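You operate a simulated robot arm through the tools that you are given. There is no shell and no other tool.

You run a simulated robot arm. Do the job below in one go: nothing can be reset, and whatever is moved stays where it is left.

## Task
Plate 1's stir bar has spun out: centre the beaker and stir it even at 400 RPM.
Fine: stir knob off before the beaker moves; knob and switch end off. Set down upright: beaker with a blue handle.

It is judged by the outcome, as a careful person would: the job done as asked, and still so three seconds after it is handed in. It fails if anything else is knocked over, pushed out of place, dropped, spilled or broken.

## Robot
A 7-joint arm with a two-finger gripper, fixed in place. Base frame: the origin is at the foot of the arm, x ahead of it, y to its left, z up. Units: mm, degrees, N and s.
With the tool pointing down near the work surface it reaches from about 100 to 700 mm from the base axis. Its first joint turns from -143.0 to 143.0 degrees. Payload 2.45 kg.
The TCP is the grasp point between the finger pads, 26 mm short of the fingertips. In the tool frame z runs along the fingers and y along their closing line. Largest opening 96 mm; the body of the gripper starts 69 mm behind the TCP.
Orientation is that of the tool frame in the base frame, as [roll, pitch, yaw] about the fixed x, y, z axes, in that order (R = Rz(yaw) Ry(pitch) Rx(roll)). With the fingers straight down and closing along the base's y, the tool's x points along the base's -x, its y along +y and its z along -z.

## Interface
- The arm moves only by the tool move_arm. Its argument "steps" is a list of rows, each a list of 3 entries, a list of its own where there are three numbers: the shift along the tool's x, y, z in units of 250 mm (1.0 is 250 mm), then the turn, a rotation vector about the tool's x, y, z in units of 120 degrees (1.0 is 120 degrees), then the closure in counts, from 0 (fully open) to 255 (shut). In form: [[[x, y, z], [rx, ry, rz], jaw], ...]. A call has 1 to 20 rows; each row is the pose to reach, as a shift and turn from the pose commanded when the call began, along the tool's axes at that moment. A call with a number of a shift or a turn outside -1 to 1 is refused whole. Each row takes 0.2 s and may step no farther than 50 mm and 8.6 degrees from the row before; otherwise, or with a gripper value out of range, the whole call is refused. Where a pose cannot be reached the arm comes as near as it can. A force on the tool above 40 N (or 10 N above the force at the start of the call, whichever is more), or a blocked arm, ends the call early, and 0.2 s more pass. Each finger halts on what it meets, pressing with about 30 N; the grip force reading is that of the motor and also rises with nothing between the fingers. The clock runs only during rows and for 0.2 s after the last one: add rows that repeat a pose to give the fingers time. The reply holds the time, the measured pose of the TCP, the force on the tool along the base axes, the opening and the grip force, in the units named above and with some noise, with the torque about the TCP (base axes, N m) and any sound that the robot's microphone picked up.
- Cameras (640 x 400 px; columns grow to the right, rows downward): "scene" is fixed at [221.4, -501, 1711]; the picture's right is [0.68, -0.73, 0.00], its down [-0.62, -0.58, -0.53] and it looks along [0.39, 0.36, -0.85] (base axes); focal length 338 px, centre (320, 200). "wrist" rides on the gripper at [82, 3, -98] in the tool frame; the picture's right is [-0.04, 1.00, 0.00], its down [-0.73, -0.03, -0.68] and it looks along [-0.68, -0.03, 0.73] (tool axes); focal length 256 px, centre (320, 200). There is no depth. A picture from a camera that has moved, and an enlarged one, comes with that camera's place and axes in the base frame and with its lens.
- get_image(camera): a new picture of that camera. The clock stands still meanwhile.
- move_column(by): slides the trunk up (or, below 0, down) by that many mm; the arm rides with it, the base frame stays. It gives what a move gives, with no picture.
- enlarge(camera, box): a new picture of the part [left, top, right, bottom] of that camera's present view, enlarged. The clock stands still meanwhile.
- close_job(): hands the job in; it is judged then, once.

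Nothing tells you positions but the pictures and the camera data. Unless the task says otherwise, let go and move clear before handing in.

The tools are called as a command line: name --argument value ..., lists and objects as JSON in quotes. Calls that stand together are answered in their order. move_arm: Moves the arm, as the interface text tells. Its arguments: {"type":"object","properties":{"steps":{"type":"array","items":{"type":"array"}}},"required":["steps"]} The other tools are called the same way: move_column (by) slides the trunk up or down; get_image (camera) takes a picture; enlarge (camera, box) takes an enlarged picture of a part of a camera's view; close_job () hands the job in.

At the start:

```text
t: 0.0
eef_pos: [358.7, -189.3, 1266.8]
tool_rot: [180.0, 0.0, 180.0]
wrist_force: [0.0, 0.0, 0.6]
moment: [-0.01, -0.02, -0.02]
opening: 95.7
gripper_force: 0.0
trunk travel left (down, up): [-575.0, 65.0]
```

scene: 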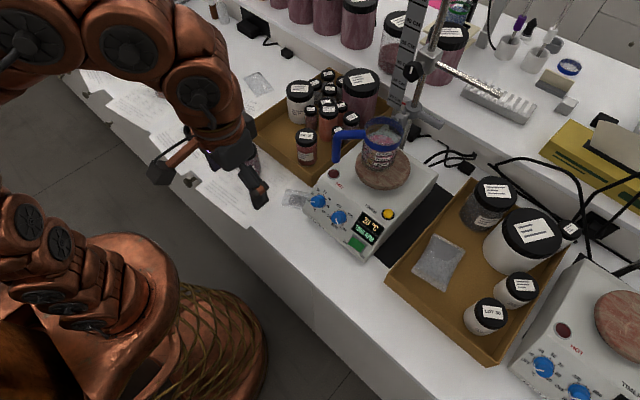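
wrist: 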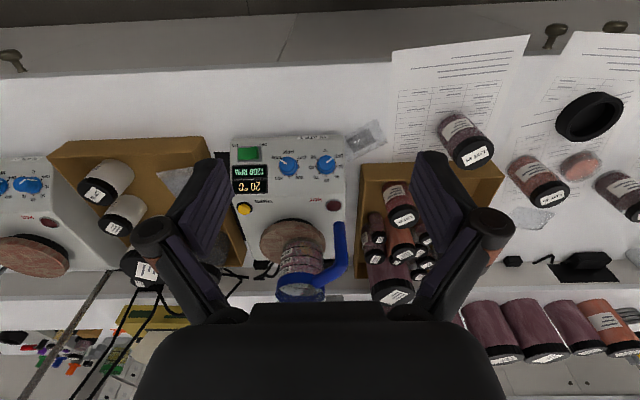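

I see a hot plate stirrer with a beaker with a blue handle on its top plate, two blue knobs, a display, a green switch and a yellow button. I'll look closer before moving.

enlarge --camera "scene" --box '[290, 100, 450, 270]'

enlarge --camera "wrist" --box '[210, 120, 370, 310]'

enlarge --camera "scene" --box '[480, 230, 640, 400]'

enlarge --camera "scene" --box '[300, 0, 500, 200]'

```text
2.35 times, centred on (370, 185) of scene
camera zoom: at [221.4, -501.0, 1711.0], right [0.68, -0.73, 0.0], down [-0.62, -0.58, -0.53], along [0.39, 0.36, -0.85], focal length 795 px, centre (202, 235)
```

zoom: 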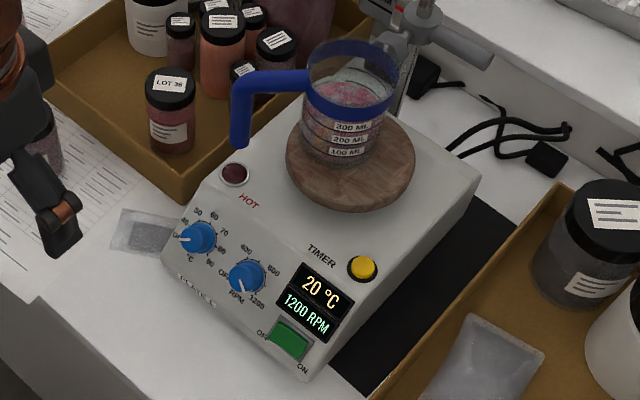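

```text
2.11 times, centred on (290, 215) of wrist
camera zoom: at [276.5, -186.4, 1365.4], right [0.04, 1.0, 0.0], down [0.73, -0.03, 0.68], along [0.68, -0.03, -0.73], focal length 539 px, centre (383, 168)
```

zoom: 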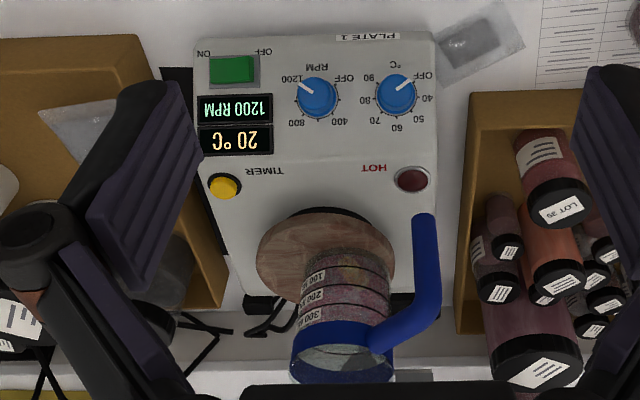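

```text
2.35 times, centred on (560, 315) of scene
camera zoom: at [221.4, -501.0, 1711.0], right [0.68, -0.73, 0.0], down [-0.62, -0.58, -0.53], along [0.39, 0.36, -0.85], focal length 795 px, centre (-245, -71)
```

zoom: 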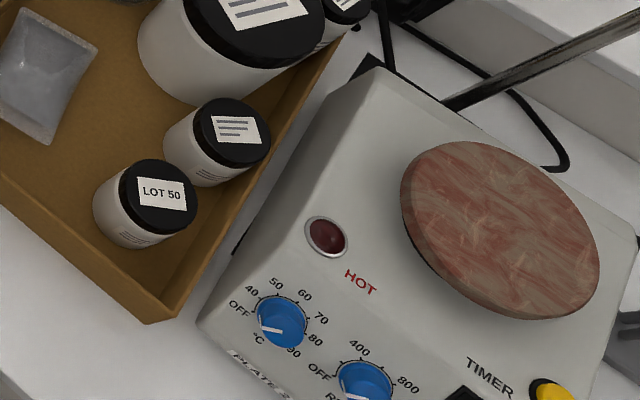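

```text
2.00 times, centred on (400, 100) of scene
camera zoom: at [221.4, -501.0, 1711.0], right [0.68, -0.73, 0.0], down [-0.62, -0.58, -0.53], along [0.39, 0.36, -0.85], focal length 676 px, centre (160, 400)
```

zoom: 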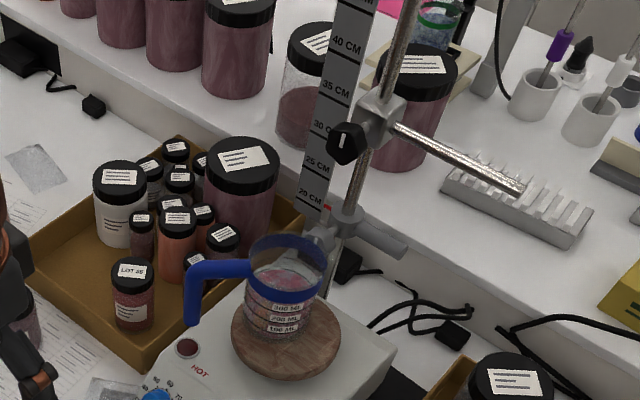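

The beaker sits off-centre on plate 1's disc near the stand, and the RPM knob points to 1200 with the switch on. Rough triangulation puts the RPM knob near (556, -258, 969) and the disc centre near (708, -263, 1036). I'll move the wrist camera closer to refine this.

move_arm --steps '[[[0.06, -0.06, 0.12], [0, 0, 0], 0], [[0.12, -0.12, 0.24], [0, 0, 0], 0], [[0.18, -0.18, 0.36], [0, 0, 0], 0], [[0.24, -0.24, 0.48], [0, 0, 0], 0]]'

```text
t: 1.0
eef_pos: [296.9, -245.6, 1150.2]
tool_rot: [-179.9, 0.0, -180.0]
wrist_force: [-1.0, 0.5, 0.1]
moment: [-0.05, 0.02, -0.01]
opening: 95.7
gripper_force: 0.0
trunk travel left (down, up): [-575.0, 65.0]
```

get_image --camera "wrist"

enlarge --camera "wrist" --box '[220, 60, 420, 200]'

get_image --camera "scene"

```text
taken
camera wrist: at [215.7, -243.2, 1249.7], right [0.04, 1.0, 0.0], down [0.73, -0.03, 0.68], along [0.68, -0.03, -0.73], focal length 256 px, centre (320, 200)
```

wrist: 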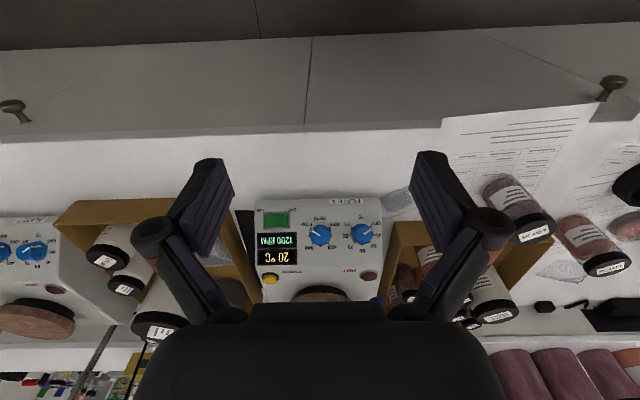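

```text
2.86 times, centred on (320, 130) of wrist
camera zoom: at [215.7, -243.2, 1249.7], right [0.04, 1.0, 0.0], down [0.73, -0.03, 0.68], along [0.68, -0.03, -0.73], focal length 731 px, centre (320, 400)
```

zoom: 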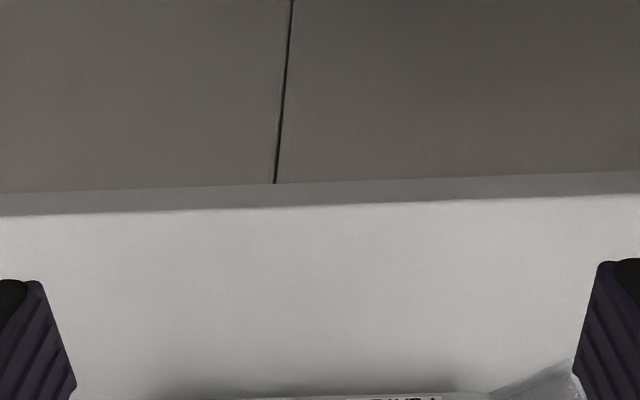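

```text
taken
```

scene: 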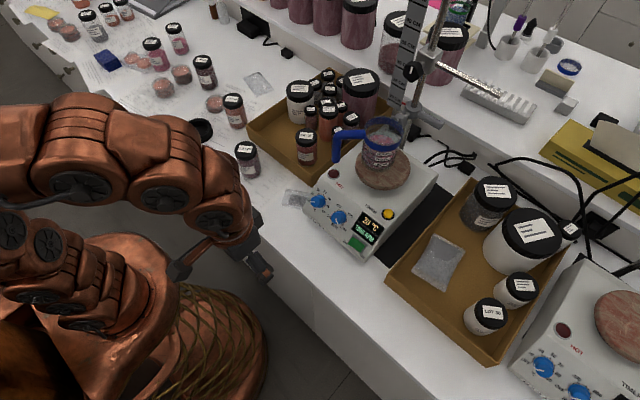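

The plate panel is in view below the gripper. I'll zoom in on both views to measure the knob, switch, panel slope and beaker accurately.

enlarge --camera "scene" --box '[300, 170, 396, 260]'

enlarge --camera "wrist" --box '[250, 190, 390, 300]'

enlarge --camera "scene" --box '[326, 105, 422, 195]'

```text
4.44 times, centred on (348, 215) of scene
camera zoom: at [221.4, -501.0, 1711.0], right [0.68, -0.73, 0.0], down [-0.62, -0.58, -0.53], along [0.39, 0.36, -0.85], focal length 1502 px, centre (196, 133)
```

zoom: 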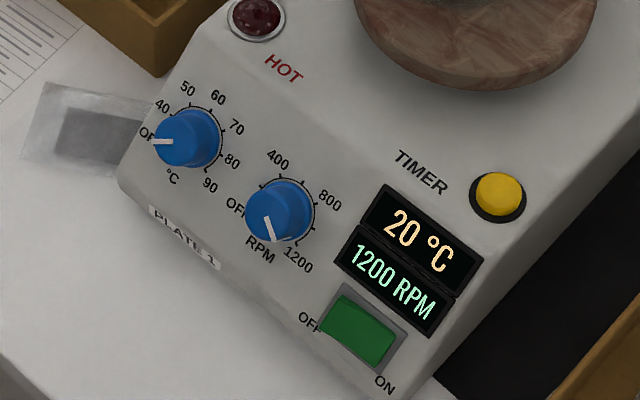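

```text
3.64 times, centred on (320, 245) of wrist
camera zoom: at [215.7, -243.2, 1249.7], right [0.04, 1.0, 0.0], down [0.73, -0.03, 0.68], along [0.68, -0.03, -0.73], focal length 931 px, centre (320, 36)
```

zoom: 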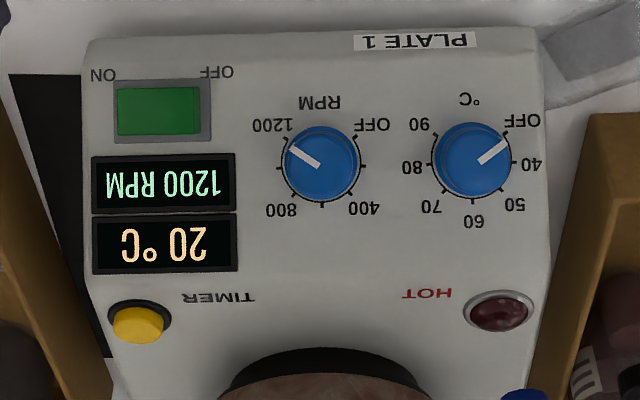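

```text
4.44 times, centred on (374, 150) of scene
camera zoom: at [221.4, -501.0, 1711.0], right [0.68, -0.73, 0.0], down [-0.62, -0.58, -0.53], along [0.39, 0.36, -0.85], focal length 1502 px, centre (80, 422)
```

zoom: 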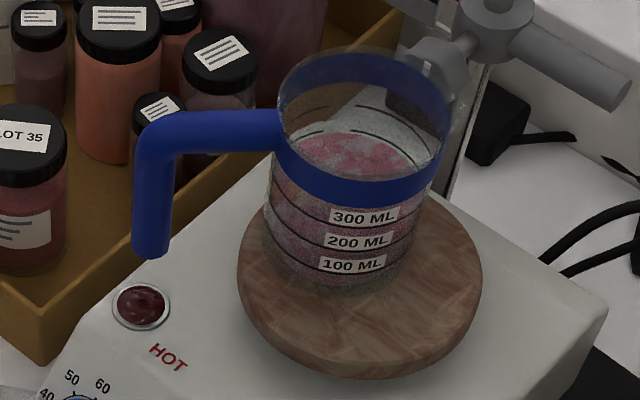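

I've got good knob and switch positions: the RPM knob face is about (548, -258, 977), the switch about (534, -332, 955), and the panel slopes around 37°. Next I'll tilt and raise the wrist camera to get a clear view of the disc and beaker.

move_arm --steps '[[[-0.04, 0, -0.11], [0, -0.0556, 0], 0], [[-0.08, 0, -0.22], [0, -0.1111, 0], 0], [[-0.13, 0, -0.33], [0, -0.1667, 0], 0], [[-0.13, 0, -0.33], [0, -0.1667, 0], 0]]'

get_image --camera "wrist"

enlarge --camera "wrist" --box '[250, 130, 390, 240]'

```text
t: 2.0
eef_pos: [329.6, -249.5, 1229.4]
tool_rot: [-180.0, 20.0, -180.0]
wrist_force: [0.7, 0.5, 0.1]
moment: [0.0, -0.03, -0.03]
opening: 95.9
gripper_force: 0.1
trunk travel left (down, up): [-575.0, 65.0]
```

```text
taken
camera wrist: at [219.9, -246.2, 1294.7], right [0.04, 1.0, 0.01], down [0.46, -0.03, 0.89], along [0.89, -0.03, -0.46], focal length 256 px, centre (320, 200)
```

wrist: 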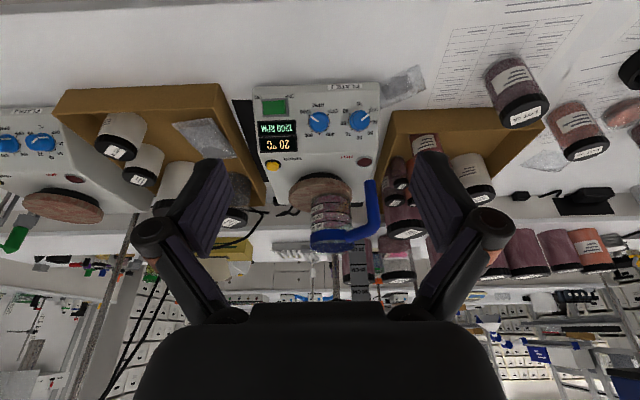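

```text
3.64 times, centred on (320, 185) of wrist
camera zoom: at [219.9, -246.2, 1294.7], right [0.04, 1.0, 0.01], down [0.46, -0.03, 0.89], along [0.89, -0.03, -0.46], focal length 931 px, centre (320, 254)
```

zoom: 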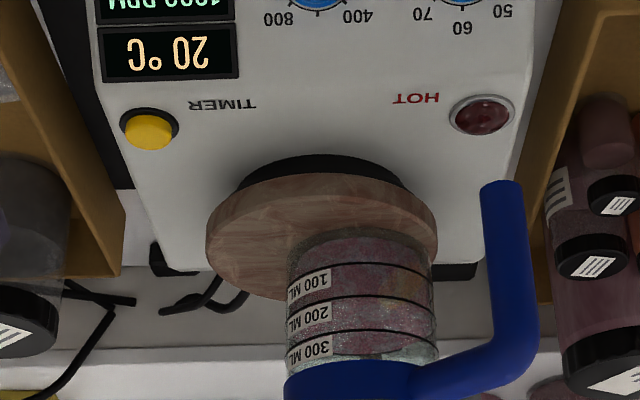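

Now the disc and beaker are both in view: the beaker is offset to +y and away from the robot relative to the disc. I'll zoom further for accurate edges.

enlarge --camera "wrist" --box '[284, 164, 364, 214]'

enlarge --camera "wrist" --box '[300, 200, 390, 256]'

enlarge --camera "scene" --box '[350, 140, 420, 195]'

enlarge --camera "scene" --box '[330, 100, 440, 180]'

```text
8.00 times, centred on (324, 189) of wrist
camera zoom: at [219.9, -246.2, 1294.7], right [0.04, 1.0, 0.01], down [0.46, -0.03, 0.89], along [0.89, -0.03, -0.46], focal length 2048 px, centre (288, 288)
```

zoom: 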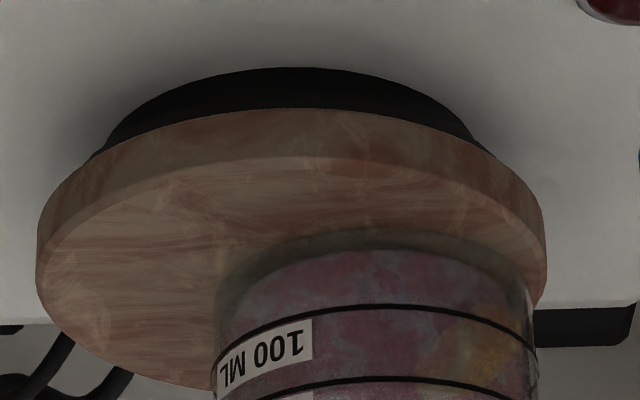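

```text
7.11 times, centred on (345, 228) of wrist
camera zoom: at [219.9, -246.2, 1294.7], right [0.04, 1.0, 0.01], down [0.46, -0.03, 0.89], along [0.89, -0.03, -0.46], focal length 1820 px, centre (142, 1)
```

zoom: 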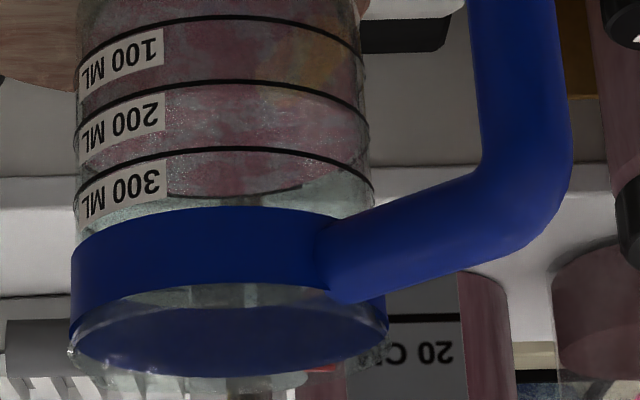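

```text
7.27 times, centred on (385, 168) of scene
camera zoom: at [221.4, -501.0, 1711.0], right [0.68, -0.73, 0.0], down [-0.62, -0.58, -0.53], along [0.39, 0.36, -0.85], focal length 2458 px, centre (-153, 436)
```

zoom: 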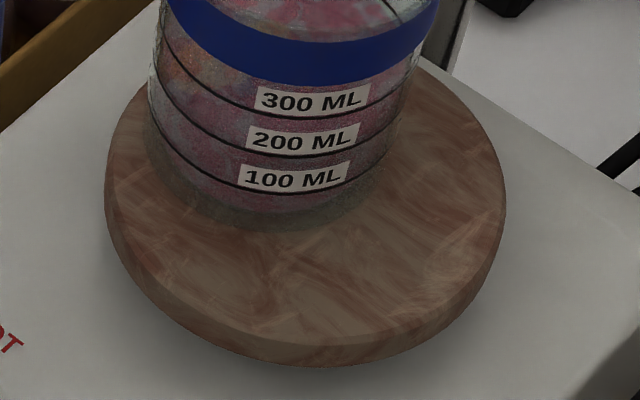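

```text
5.00 times, centred on (385, 140) of scene
camera zoom: at [221.4, -501.0, 1711.0], right [0.68, -0.73, 0.0], down [-0.62, -0.58, -0.53], along [0.39, 0.36, -0.85], focal length 1690 px, centre (-5, 500)
```

zoom: 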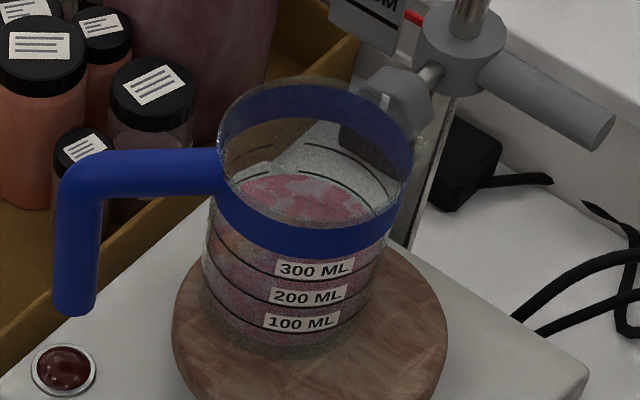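

From two views I get the disc centre ≈ (709, -262, 1043), radius 69, and the beaker centre ≈ (719, -239), radius ≈ 44. So the beaker needs to move about 25 mm toward -y/-x. First comes the stir knob: I'll tilt to the panel normal and move to a standoff above it with the jaws half open.

move_arm --steps '[[[-0.06, -0.006, 0.146], [0, -0.0243, 0], 60], [[-0.12, -0.012, 0.293], [0, -0.0486, 0], 100], [[-0.18, -0.017, 0.439], [0, -0.0729, 0], 120], [[-0.239, -0.023, 0.585], [0, -0.0972, 0], 120], [[-0.299, -0.028, 0.731], [0, -0.1215, 0], 120], [[-0.359, -0.034, 0.8776], [0, -0.1458, 0], 120], [[-0.359, -0.034, 0.8776], [0, -0.1458, 0], 120]]'

get_image --camera "wrist"

get_image --camera "scene"

```text
t: 3.6
eef_pos: [489.7, -256.9, 1057.5]
tool_rot: [180.0, 37.4, -179.9]
wrist_force: [-0.8, -0.1, 0.2]
moment: [-0.02, 0.02, 0.01]
opening: 50.7
gripper_force: 0.0
trunk travel left (down, up): [-575.0, 65.0]
```

```text
taken
camera wrist: at [365.7, -253.2, 1086.4], right [0.03, 1.0, 0.02], down [0.17, -0.03, 0.99], along [0.99, -0.03, -0.17], focal length 256 px, centre (320, 200)
```

wrist: 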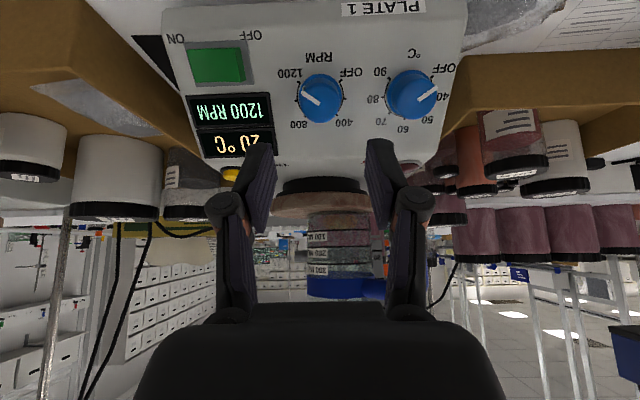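

```text
taken
```

scene: 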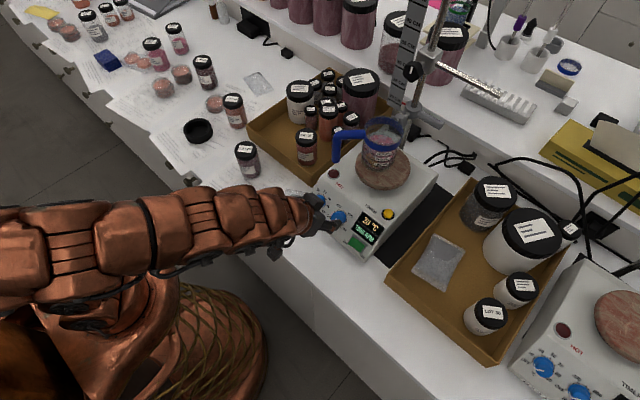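

The standoff pose is good: the knob lies just ahead of and below the fingers. I'll zoom in to refine its position before descending.

enlarge --camera "wrist" --box '[270, 50, 390, 140]'

enlarge --camera "scene" --box '[300, 170, 396, 250]'

```text
4.44 times, centred on (330, 95) of wrist
camera zoom: at [365.7, -253.2, 1086.4], right [0.03, 1.0, 0.02], down [0.17, -0.03, 0.99], along [0.99, -0.03, -0.17], focal length 1138 px, centre (276, 667)
```

zoom: 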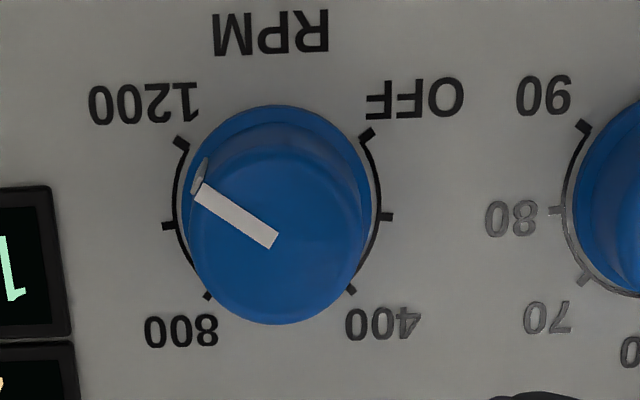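

```text
5.00 times, centred on (348, 210) of scene
camera zoom: at [221.4, -501.0, 1711.0], right [0.68, -0.73, 0.0], down [-0.62, -0.58, -0.53], along [0.39, 0.36, -0.85], focal length 1690 px, centre (180, 150)
```

zoom: 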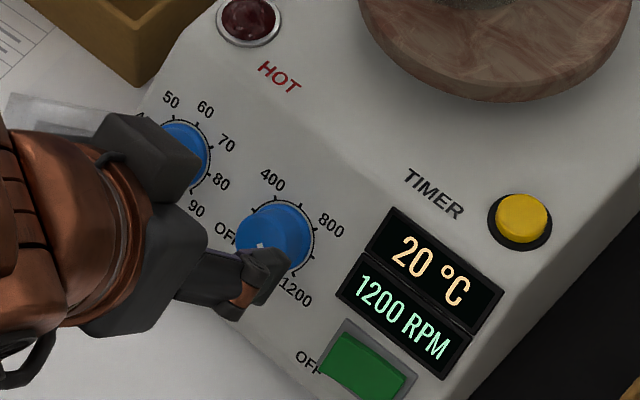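

The knob face centre is about (549, -257, 978), with the pointer at 1200 and OFF a 270° turn counter-clockwise. I'll pre-rotate the tool +60° at the standoff so I have room to turn it.

move_arm --steps '[[[0, 0, 0], [0, 0, 0.0714], 120], [[0, 0, 0], [0, 0, 0.1428], 120], [[0, 0, 0], [0, 0, 0.2142], 120], [[0, 0, 0], [0, 0, 0.2856], 120], [[0, 0, 0], [0, 0, 0.357], 120], [[0, 0, 0], [0, 0, 0.4284], 120], [[0, 0, 0], [0, 0, 0.4998], 120], [[0.003, -0.001, 0.1], [0, 0, 0.4998], 120], [[0.006, -0.0016, 0.2], [0, 0, 0.4998], 120]]'

get_image --camera "wrist"

enlarge --camera "scene" --box '[290, 150, 410, 250]'

```text
t: 5.6
eef_pos: [518.7, -260.8, 1011.5]
tool_rot: [146.3, 17.8, 114.6]
wrist_force: [-0.7, -0.4, 0.5]
moment: [0.03, -0.01, -0.01]
opening: 50.5
gripper_force: 0.1
trunk travel left (down, up): [-575.0, 65.0]
```

```text
taken
camera wrist: at [430.2, -187.9, 1067.3], right [0.7, 0.46, 0.54], down [-0.14, -0.65, 0.75], along [0.7, -0.6, -0.39], focal length 256 px, centre (320, 200)
```

wrist: 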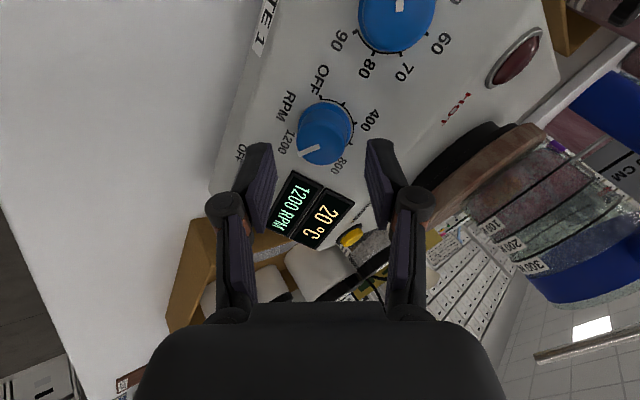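

```text
4.00 times, centred on (350, 200) of scene
camera zoom: at [221.4, -501.0, 1711.0], right [0.68, -0.73, 0.0], down [-0.62, -0.58, -0.53], along [0.39, 0.36, -0.85], focal length 1352 px, centre (200, 200)
```

zoom: 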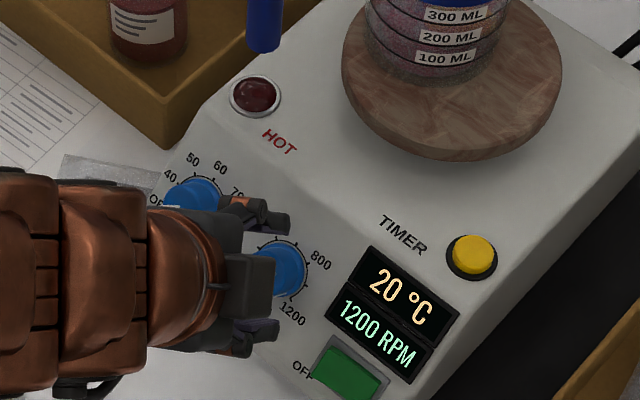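

The rotated approach works. I'll zoom on the knob between the fingers to check alignment with the tool axis.

enlarge --camera "wrist" --box '[240, 80, 400, 220]'

move_arm --steps '[[[0, 0, 0], [0, 0, 0], 120]]'

```text
2.86 times, centred on (320, 150) of wrist
camera zoom: at [430.2, -187.9, 1067.3], right [0.7, 0.46, 0.54], down [-0.14, -0.65, 0.75], along [0.7, -0.6, -0.39], focal length 731 px, centre (320, 343)
```

zoom: 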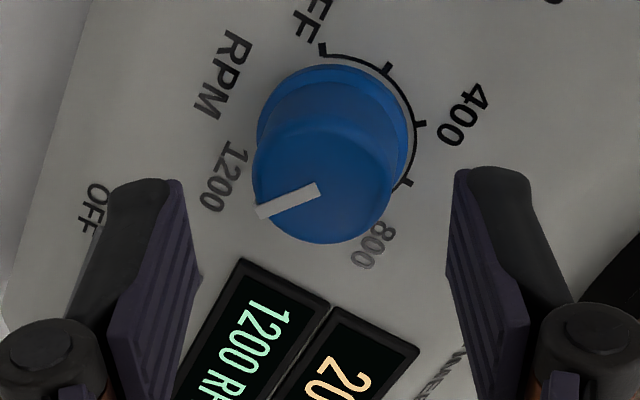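

```text
t: 6.0
eef_pos: [519.1, -259.9, 1011.3]
tool_rot: [146.5, 17.7, 114.7]
wrist_force: [0.6, 0.7, 1.5]
moment: [0.01, -0.03, 0.0]
opening: 50.9
gripper_force: 0.1
trunk travel left (down, up): [-575.0, 65.0]
```

The knob sits centred between the fingers, within a couple of mm of the tool axis. Now I'll descend about 28 mm and close on it.

move_arm --steps '[[[-0.004, 0, 0.04], [0, 0, 0], 120], [[-0.004, 0, 0.08], [0, 0, 0], 120], [[-0.004, 0, 0.112], [0, 0, 0], 120], [[-0.004, 0, 0.112], [0, 0, 0], 120]]'

enlarge --camera "wrist" --box '[240, 100, 400, 220]'

```text
t: 7.0
eef_pos: [536.4, -260.1, 989.2]
tool_rot: [146.4, 17.8, 114.5]
wrist_force: [-6.7, 2.5, 9.5]
moment: [0.07, -0.39, 0.15]
opening: 54.7
gripper_force: 3.1
trunk travel left (down, up): [-575.0, 65.0]
```

```text
3.33 times, centred on (320, 160) of wrist
camera zoom: at [446.5, -186.3, 1045.7], right [0.7, 0.47, 0.54], down [-0.14, -0.65, 0.75], along [0.7, -0.6, -0.39], focal length 853 px, centre (320, 333)
```

zoom: 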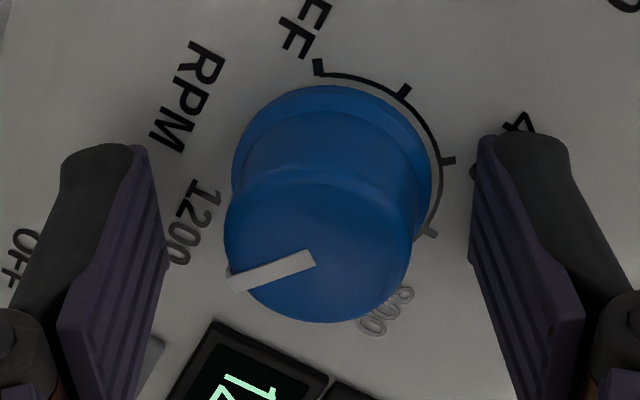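

The fingertips lightly touched the panel, so the knob is fully between the pads. I'll back off 3 mm and close on the knob.

move_arm --steps '[[[0, 0, -0.012], [0, 0, 0], 120], [[0, 0, -0.012], [0, 0, 0], 180], [[0, 0, -0.012], [0, 0, 0], 255], [[0, 0, -0.012], [0, 0, 0], 255], [[0, 0, -0.012], [0, 0, 0], 255]]'

enlarge --camera "wrist" --box '[240, 100, 400, 220]'

```text
t: 8.2
eef_pos: [534.9, -258.7, 993.1]
tool_rot: [146.4, 17.8, 114.5]
wrist_force: [12.1, 6.5, 7.1]
moment: [0.47, -0.81, 0.41]
opening: 31.3
gripper_force: 45.2
trunk travel left (down, up): [-575.0, 65.0]
```

```text
3.33 times, centred on (320, 160) of wrist
camera zoom: at [445.5, -186.2, 1048.2], right [0.7, 0.47, 0.54], down [-0.14, -0.65, 0.75], along [0.7, -0.6, -0.39], focal length 853 px, centre (320, 333)
```

zoom: 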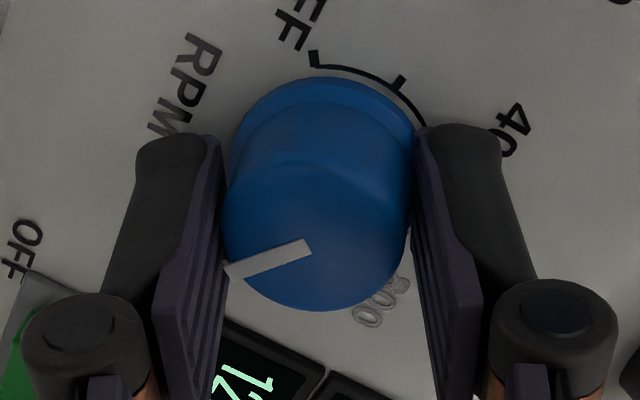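

The knob is gripped (31 mm opening). Now I'll turn it counter-clockwise toward OFF, watching the force.

move_arm --steps '[[[0, 0.005, 0], [0, 0, -0.0714], 255], [[0, 0.005, 0], [0, 0, -0.1428], 255], [[0, 0.005, 0], [0, 0, -0.2142], 255], [[0, 0.005, 0], [0, 0, -0.2856], 255], [[0, 0.005, 0], [0, 0, -0.357], 255], [[0, 0.005, 0], [0, 0, -0.4284], 255], [[0, 0.005, 0], [0, 0, -0.4998], 255]]'

get_image --camera "wrist"

enlarge --camera "scene" --box '[290, 150, 410, 250]'

```text
t: 9.8
eef_pos: [536.7, -255.4, 991.8]
tool_rot: [-179.9, 37.5, -179.9]
wrist_force: [6.0, 21.2, 0.9]
moment: [0.23, -0.97, 0.14]
opening: 29.5
gripper_force: 45.4
trunk travel left (down, up): [-575.0, 65.0]
```

```text
taken
camera wrist: at [411.8, -253.3, 1022.5], right [0.03, 1.0, 0.02], down [0.17, -0.03, 0.99], along [0.99, -0.02, -0.17], focal length 256 px, centre (320, 200)
```

wrist: 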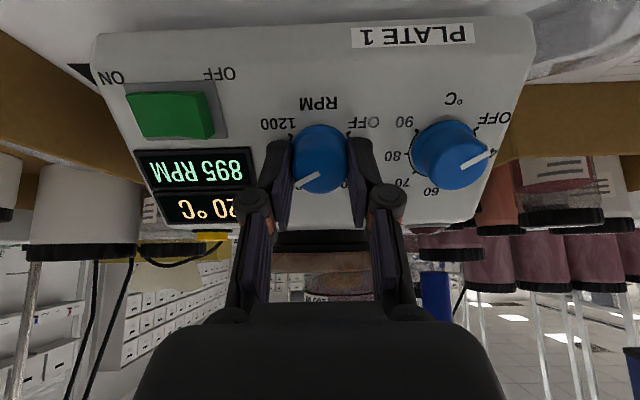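

```text
4.00 times, centred on (350, 200) of scene
camera zoom: at [221.4, -501.0, 1711.0], right [0.68, -0.73, 0.0], down [-0.62, -0.58, -0.53], along [0.39, 0.36, -0.85], focal length 1352 px, centre (200, 200)
```

zoom: 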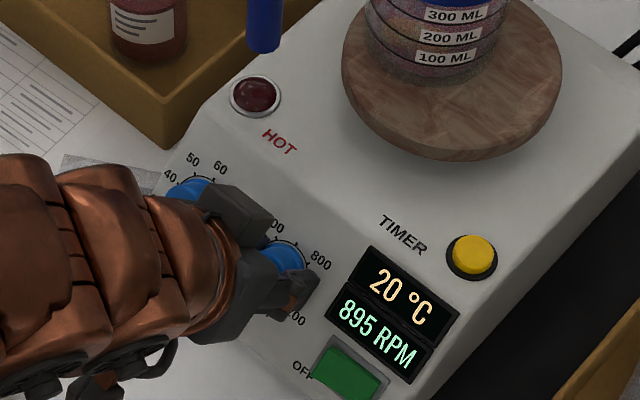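

The turn works: the display now reads 895 RPM. There's some side load toward +y, so I'll shift 2 mm that way while continuing to turn.

move_arm --steps '[[[0, 0.008, 0], [0, 0, -0.0714], 255], [[0, 0.008, 0], [0, 0, -0.1428], 255], [[0, 0.008, 0], [0, 0, -0.2142], 255], [[0, 0.008, 0], [0, 0, -0.2856], 255], [[0, 0.008, 0], [0, 0, -0.357], 255], [[0, 0.008, 0], [0, 0, -0.4284], 255], [[0, 0.008, 0], [0, 0, -0.4998], 255]]'

get_image --camera "wrist"

enlarge --camera "scene" --box '[290, 150, 410, 250]'

```text
t: 11.4
eef_pos: [534.9, -254.6, 991.4]
tool_rot: [-146.7, 17.6, -114.4]
wrist_force: [-8.5, 22.3, -17.8]
moment: [-0.46, 0.16, -0.67]
opening: 31.2
gripper_force: 45.0
trunk travel left (down, up): [-575.0, 65.0]
```

```text
taken
camera wrist: at [440.9, -324.1, 1045.3], right [-0.67, 0.53, -0.51], down [-0.1, 0.62, 0.78], along [0.73, 0.58, -0.37], focal length 256 px, centre (320, 200)
```

wrist: 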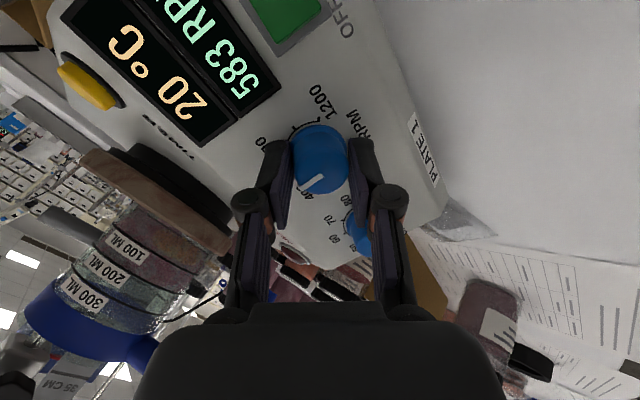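

```text
4.00 times, centred on (350, 200) of scene
camera zoom: at [221.4, -501.0, 1711.0], right [0.68, -0.73, 0.0], down [-0.62, -0.58, -0.53], along [0.39, 0.36, -0.85], focal length 1352 px, centre (200, 200)
```

zoom: 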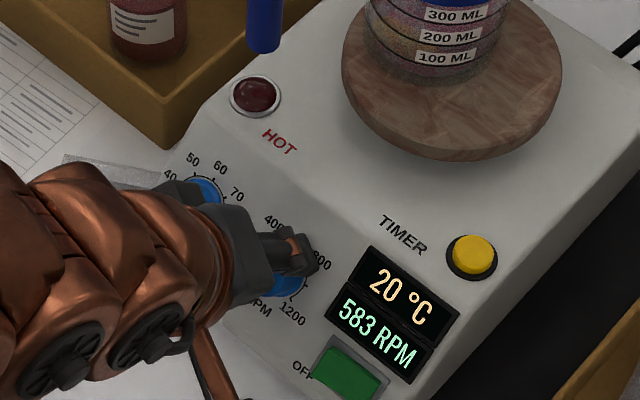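

The display now reads 583 RPM. I'll release, lift 3 mm, rotate the tool back +120° and regrip for the remaining turn.

move_arm --steps '[[[0, 0, 0], [0, 0, 0], 120], [[0, 0, -0.006], [0, 0, 0], 120], [[0, 0, -0.012], [0, 0, 0.0714], 120], [[0, 0, -0.012], [0, 0, 0.1428], 120], [[0, 0, -0.012], [0, 0, 0.2142], 120], [[0, 0, -0.012], [0, 0, 0.2856], 120], [[0, 0, -0.012], [0, 0, 0.357], 120], [[0, 0, -0.012], [0, 0, 0.4284], 120], [[0, 0, -0.012], [0, 0, 0.4998], 120], [[0, 0, -0.012], [0, 0, 0.5712], 120], [[0, 0, -0.012], [0, 0, 0.6426], 120], [[0, 0, -0.012], [0, 0, 0.714], 120], [[0, 0, -0.012], [0, 0, 0.7854], 120], [[0, 0, -0.012], [0, 0, 0.8568], 120], [[0, 0, -0.012], [0, 0, 0.9282], 120], [[0, 0, -0.012], [0, 0, 0.9996], 120], [[0, 0, -0.012], [0, 0, 0.9996], 120]]'

enlarge --camera "wrist" --box '[240, 100, 400, 220]'

enlarge --camera "scene" --box '[290, 150, 410, 250]'

```text
t: 15.0
eef_pos: [534.2, -256.6, 995.4]
tool_rot: [146.4, 17.7, 114.6]
wrist_force: [0.2, 0.9, 1.1]
moment: [0.02, 0.01, -0.01]
opening: 50.8
gripper_force: 0.0
trunk travel left (down, up): [-575.0, 65.0]
```

```text
3.33 times, centred on (320, 160) of wrist
camera zoom: at [444.8, -183.8, 1051.6], right [0.7, 0.46, 0.54], down [-0.14, -0.65, 0.75], along [0.7, -0.6, -0.39], focal length 853 px, centre (320, 333)
```

zoom: 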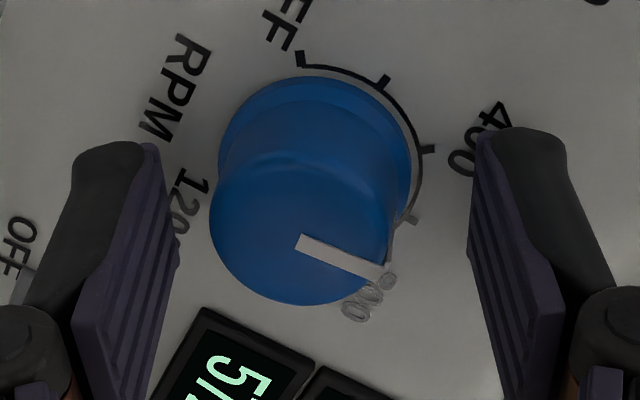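

```text
4.00 times, centred on (350, 200) of scene
camera zoom: at [221.4, -501.0, 1711.0], right [0.68, -0.73, 0.0], down [-0.62, -0.58, -0.53], along [0.39, 0.36, -0.85], focal length 1352 px, centre (200, 200)
```

zoom: 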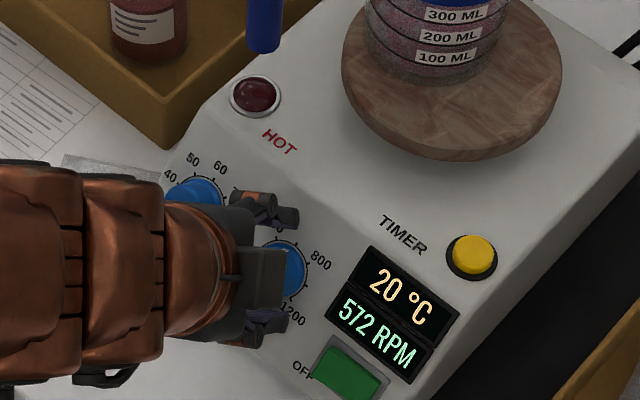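

The display reads 572 RPM with the knob released and held. The knob appears about 3 mm to the tool's -y side, so I'll re-centre, lower 3 mm and regrip.

move_arm --steps '[[[-0.004, -0.011, 0], [0, 0, 0], 120], [[-0.004, -0.011, 0.012], [0, 0, 0], 120], [[-0.004, -0.011, 0.012], [0, 0, 0], 180], [[-0.004, -0.011, 0.012], [0, 0, 0], 255], [[-0.004, -0.011, 0.012], [0, 0, 0], 255], [[-0.004, -0.011, 0.012], [0, 0, 0], 255]]'

enlarge --camera "wrist" --box '[240, 100, 400, 220]'

```text
t: 16.4
eef_pos: [535.6, -257.9, 993.6]
tool_rot: [146.5, 17.8, 114.6]
wrist_force: [4.3, 1.9, 7.1]
moment: [0.41, -0.72, 0.39]
opening: 31.3
gripper_force: 45.0
trunk travel left (down, up): [-575.0, 65.0]
```

```text
3.33 times, centred on (320, 160) of wrist
camera zoom: at [444.9, -185.7, 1048.5], right [0.7, 0.47, 0.54], down [-0.14, -0.65, 0.75], along [0.7, -0.6, -0.39], focal length 853 px, centre (320, 333)
```

zoom: 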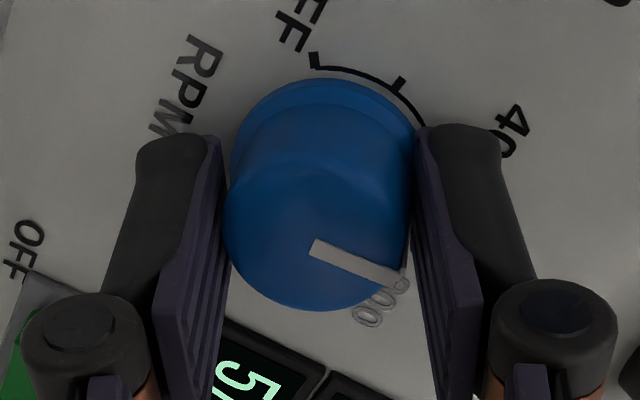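

Grip is clean with low side force. Turning about 94° further counter-clockwise, then I'll check the display.

move_arm --steps '[[[0, -0.002, 0], [0, 0, -0.0714], 255], [[0, -0.002, 0], [0, 0, -0.1428], 255], [[0, -0.002, 0], [0, 0, -0.2142], 255], [[0, -0.002, 0], [0, 0, -0.2856], 255], [[0, -0.002, 0], [0, 0, -0.357], 255], [[0, -0.002, 0], [0, 0, -0.4284], 255], [[0, -0.002, 0], [0, 0, -0.4998], 255], [[0, -0.002, 0], [0, 0, -0.5712], 255], [[0, -0.002, 0], [0, 0, -0.6426], 255], [[0, -0.002, 0], [0, 0, -0.714], 255], [[0, -0.002, 0], [0, 0, -0.7854], 255]]'

get_image --camera "wrist"

enlarge --camera "scene" --box '[290, 150, 410, 250]'

```text
t: 17.7
eef_pos: [533.8, -256.4, 992.0]
tool_rot: [168.6, 36.1, 161.2]
wrist_force: [19.5, 13.5, 9.5]
moment: [0.79, -0.35, 0.77]
opening: 29.8
gripper_force: 44.9
trunk travel left (down, up): [-575.0, 65.0]
stopped in row 6: the force on the tool passed its limit at 40 N (the readings are from after the stop); the commanded pose is now the measured one
```

```text
taken
camera wrist: at [413.5, -232.0, 1024.0], right [0.24, 0.95, 0.18], down [0.14, -0.22, 0.97], along [0.96, -0.2, -0.19], focal length 256 px, centre (320, 200)
```

wrist: 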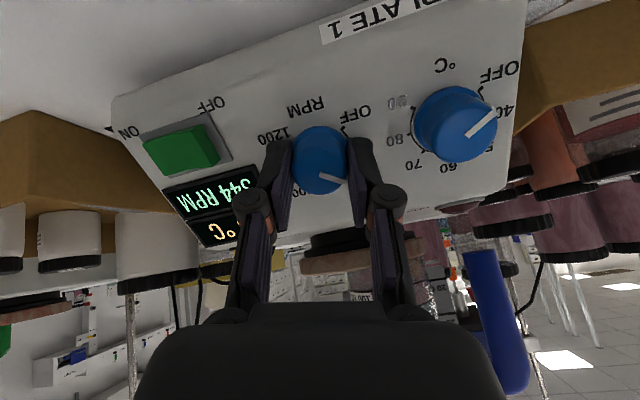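

```text
4.00 times, centred on (350, 200) of scene
camera zoom: at [221.4, -501.0, 1711.0], right [0.68, -0.73, 0.0], down [-0.62, -0.58, -0.53], along [0.39, 0.36, -0.85], focal length 1352 px, centre (200, 200)
```

zoom: 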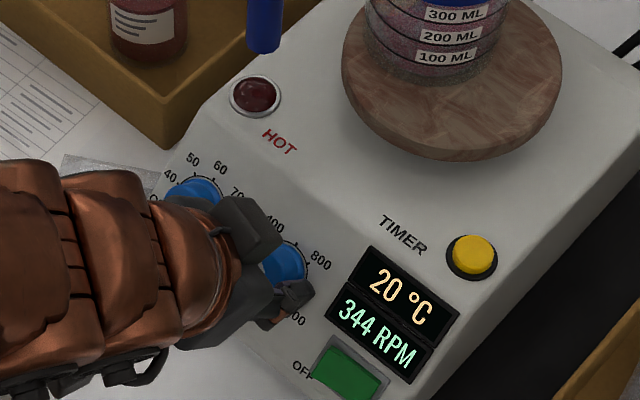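

The display reads 344 RPM; the side load hit the limit because the tool isn't perfectly centred on the knob. I'll open, raise a little and re-measure the centring.

move_arm --steps '[[[0, 0, 0], [0, 0, 0], 140], [[0, 0, -0.008], [0, 0, 0], 140], [[0, 0, -0.008], [0, 0, 0], 140]]'

enlarge --camera "wrist" --box '[240, 100, 400, 220]'

```text
t: 18.5
eef_pos: [531.6, -259.2, 994.2]
tool_rot: [168.6, 36.0, 160.9]
wrist_force: [-0.2, -0.4, 0.5]
moment: [0.0, 0.01, 0.0]
opening: 43.1
gripper_force: 0.1
trunk travel left (down, up): [-575.0, 65.0]
```

```text
3.33 times, centred on (320, 160) of wrist
camera zoom: at [410.3, -234.0, 1025.6], right [0.24, 0.95, 0.18], down [0.14, -0.22, 0.96], along [0.96, -0.2, -0.19], focal length 853 px, centre (320, 333)
```

zoom: 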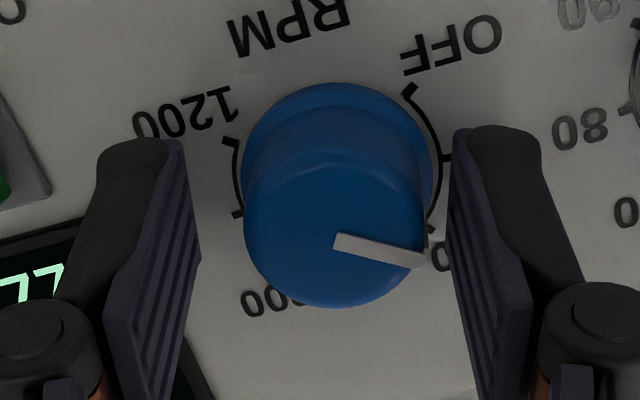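

The knob sits about 2.5 mm to the tool's +y and 2 mm to its -x. I'll correct for that, lower, regrip here and continue turning.

move_arm --steps '[[[-0.0088, 0.01, 0], [0, 0, 0], 140], [[-0.0088, 0.01, 0.006], [0, 0, 0], 140], [[-0.0088, 0.01, 0.006], [0, 0, 0], 200], [[-0.0088, 0.01, 0.006], [0, 0, 0], 255], [[-0.0088, 0.01, 0.006], [0, 0, 0], 255]]'

```text
t: 19.7
eef_pos: [534.0, -255.9, 995.7]
tool_rot: [168.7, 36.0, 161.0]
wrist_force: [-0.4, -3.7, -0.3]
moment: [0.07, -0.06, 0.08]
opening: 29.8
gripper_force: 44.4
trunk travel left (down, up): [-575.0, 65.0]
```

Side force is now small. Turning 51° more counter-clockwise.

move_arm --steps '[[[0, -0.001, 0], [0, 0, -0.0714], 255], [[0, -0.001, 0], [0, 0, -0.1428], 255], [[0, -0.001, 0], [0, 0, -0.2142], 255], [[0, -0.001, 0], [0, 0, -0.2856], 255], [[0, -0.001, 0], [0, 0, -0.357], 255], [[0, -0.001, 0], [0, 0, -0.4284], 255]]'

get_image --camera "wrist"

enlarge --camera "scene" --box '[290, 150, 410, 250]'

```text
t: 21.1
eef_pos: [534.8, -254.0, 994.4]
tool_rot: [-155.6, 29.4, -137.2]
wrist_force: [-5.7, 14.6, -4.5]
moment: [-0.48, 0.24, -0.58]
opening: 30.1
gripper_force: 44.4
trunk travel left (down, up): [-575.0, 65.0]
```

```text
taken
camera wrist: at [422.1, -300.5, 1032.0], right [-0.45, 0.83, -0.34], down [0.07, 0.41, 0.91], along [0.89, 0.38, -0.24], focal length 256 px, centre (320, 200)
```

wrist: 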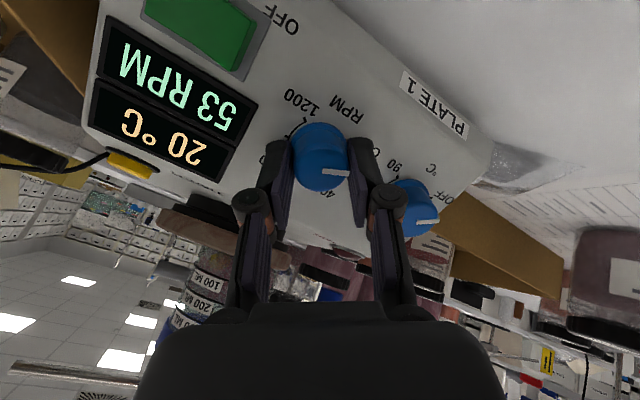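

```text
4.00 times, centred on (350, 200) of scene
camera zoom: at [221.4, -501.0, 1711.0], right [0.68, -0.73, 0.0], down [-0.62, -0.58, -0.53], along [0.39, 0.36, -0.85], focal length 1352 px, centre (200, 200)
```

zoom: 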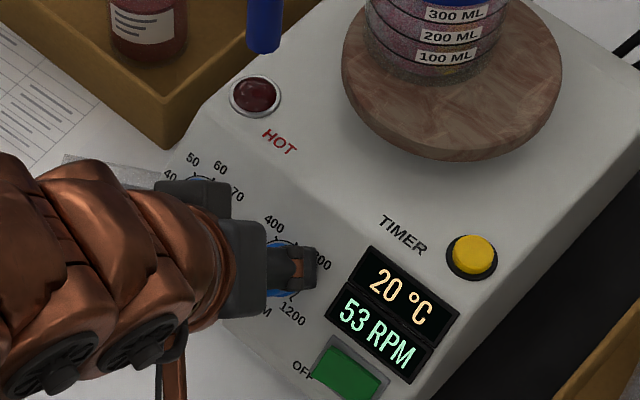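

Display reads 53 RPM; a small further turn should reach OFF.

move_arm --steps '[[[0, 0, 0], [0, 0, -0.06], 255], [[0, 0, 0], [0, 0, -0.11], 255], [[0, 0, 0], [0, 0, -0.15], 255]]'

enlarge --camera "scene" --box '[290, 150, 410, 250]'

get_image --camera "wrist"

```text
t: 21.9
eef_pos: [535.0, -253.1, 994.0]
tool_rot: [-148.2, 20.8, -119.7]
wrist_force: [-15.1, 31.8, -11.9]
moment: [0.6, -0.11, -0.57]
opening: 30.7
gripper_force: 44.9
trunk travel left (down, up): [-575.0, 65.0]
```

```text
4.00 times, centred on (350, 200) of scene
camera zoom: at [221.4, -501.0, 1711.0], right [0.68, -0.73, 0.0], down [-0.62, -0.58, -0.53], along [0.39, 0.36, -0.85], focal length 1352 px, centre (200, 200)
```

zoom: 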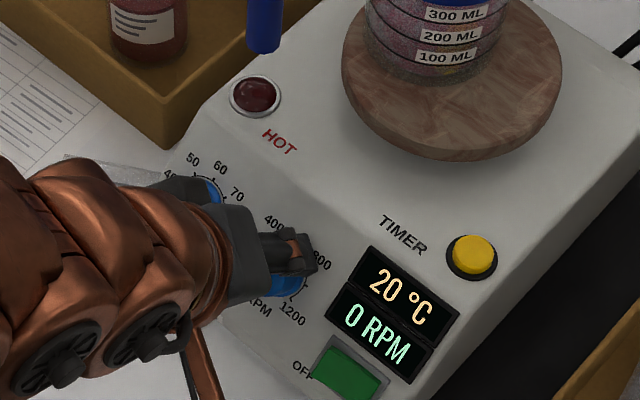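

```text
taken
camera wrist: at [436.0, -317.8, 1042.6], right [-0.63, 0.62, -0.48], down [-0.05, 0.58, 0.81], along [0.78, 0.54, -0.33], focal length 256 px, centre (320, 200)
```

wrist: 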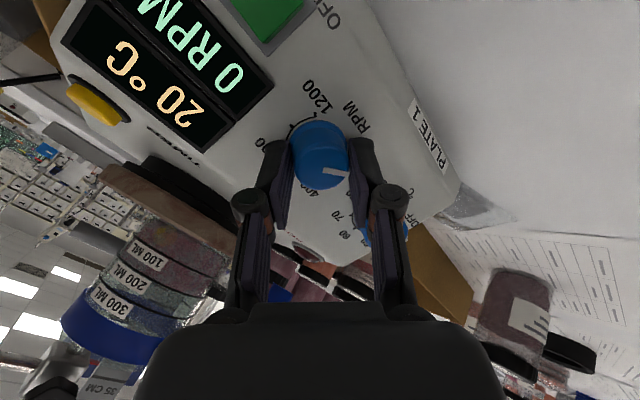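

Display reads 0 RPM. I'll release the knob, retreat along the tool axis and rotate back to neutral.

move_arm --steps '[[[0, 0, 0], [0, 0, 0], 130], [[0, 0, 0], [0, 0, 0], 130], [[0, 0, -0.06], [0, 0, 0], 120], [[0, 0, -0.16], [0, 0, 0.07], 120], [[0, 0, -0.28], [0, 0, 0.14], 120], [[0, 0, -0.4], [0, 0, 0.21], 100], [[0, 0, -0.4], [0, 0, 0.28], 60], [[0, 0, -0.4], [0, 0, 0.35], 0], [[0, 0, -0.4], [0, 0, 0.42], 0], [[0, 0, -0.4], [0, 0, 0.49], 0], [[0, 0, -0.4], [0, 0, 0.53], 0], [[0, 0, -0.4], [0, 0, 0.53], 0]]'

enlarge --camera "scene" --box '[290, 150, 410, 250]'

get_image --camera "wrist"

```text
t: 24.5
eef_pos: [475.9, -255.7, 1075.7]
tool_rot: [172.7, 37.0, 168.1]
wrist_force: [0.1, -0.6, 0.1]
moment: [-0.01, 0.0, -0.05]
opening: 95.9
gripper_force: 0.1
trunk travel left (down, up): [-575.0, 65.0]
```

```text
4.00 times, centred on (350, 200) of scene
camera zoom: at [221.4, -501.0, 1711.0], right [0.68, -0.73, 0.0], down [-0.62, -0.58, -0.53], along [0.39, 0.36, -0.85], focal length 1352 px, centre (200, 200)
```

zoom: 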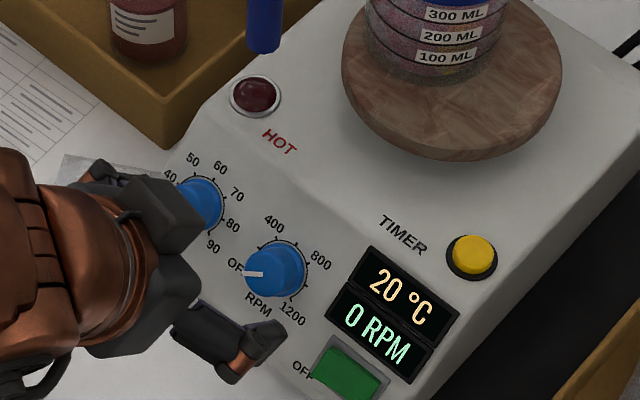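

```text
taken
camera wrist: at [352.6, -240.4, 1104.9], right [0.16, 0.98, 0.12], down [0.16, -0.15, 0.98], along [0.97, -0.14, -0.18], focal length 256 px, centre (320, 200)
```

wrist: 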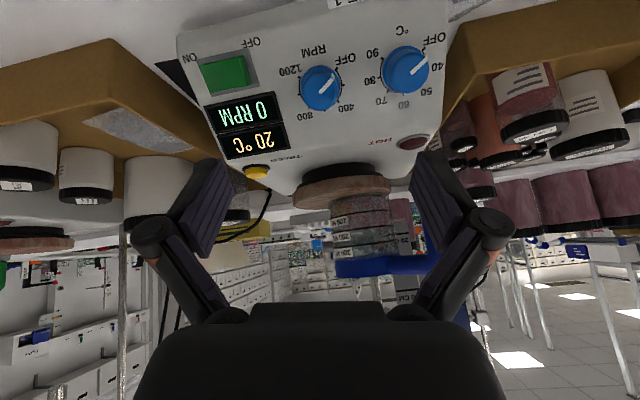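

The knob points at OFF and the display shows 0 RPM. Before grasping the beaker I'll check the stand and clamp behind it.

enlarge --camera "wrist" --box '[260, 160, 460, 310]'

enlarge --camera "scene" --box '[340, 60, 460, 160]'

```text
2.67 times, centred on (360, 235) of wrist
camera zoom: at [352.6, -240.4, 1104.9], right [0.16, 0.98, 0.12], down [0.16, -0.15, 0.98], along [0.97, -0.14, -0.18], focal length 683 px, centre (213, 107)
```

zoom: 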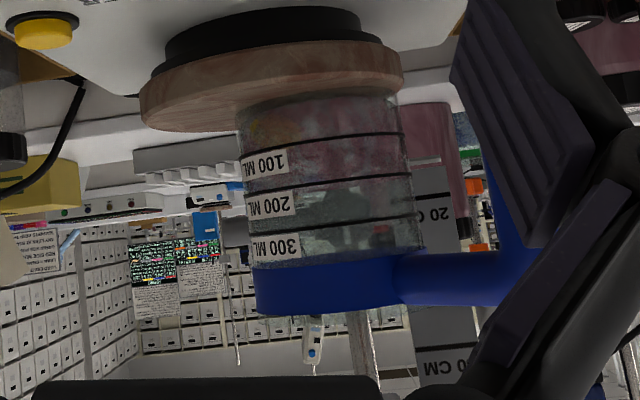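

```text
4.00 times, centred on (400, 110) of scene
camera zoom: at [221.4, -501.0, 1711.0], right [0.68, -0.73, 0.0], down [-0.62, -0.58, -0.53], along [0.39, 0.36, -0.85], focal length 1352 px, centre (0, 560)
```

zoom: 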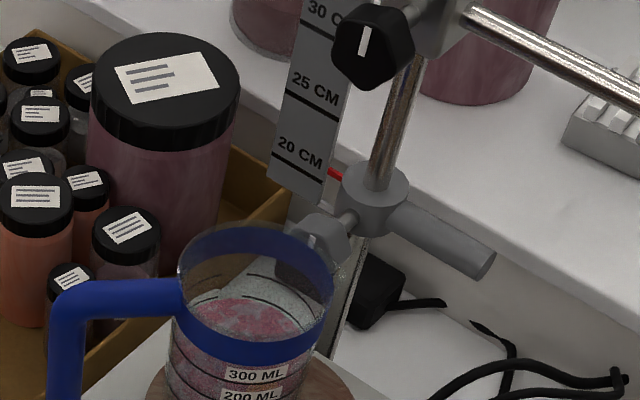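

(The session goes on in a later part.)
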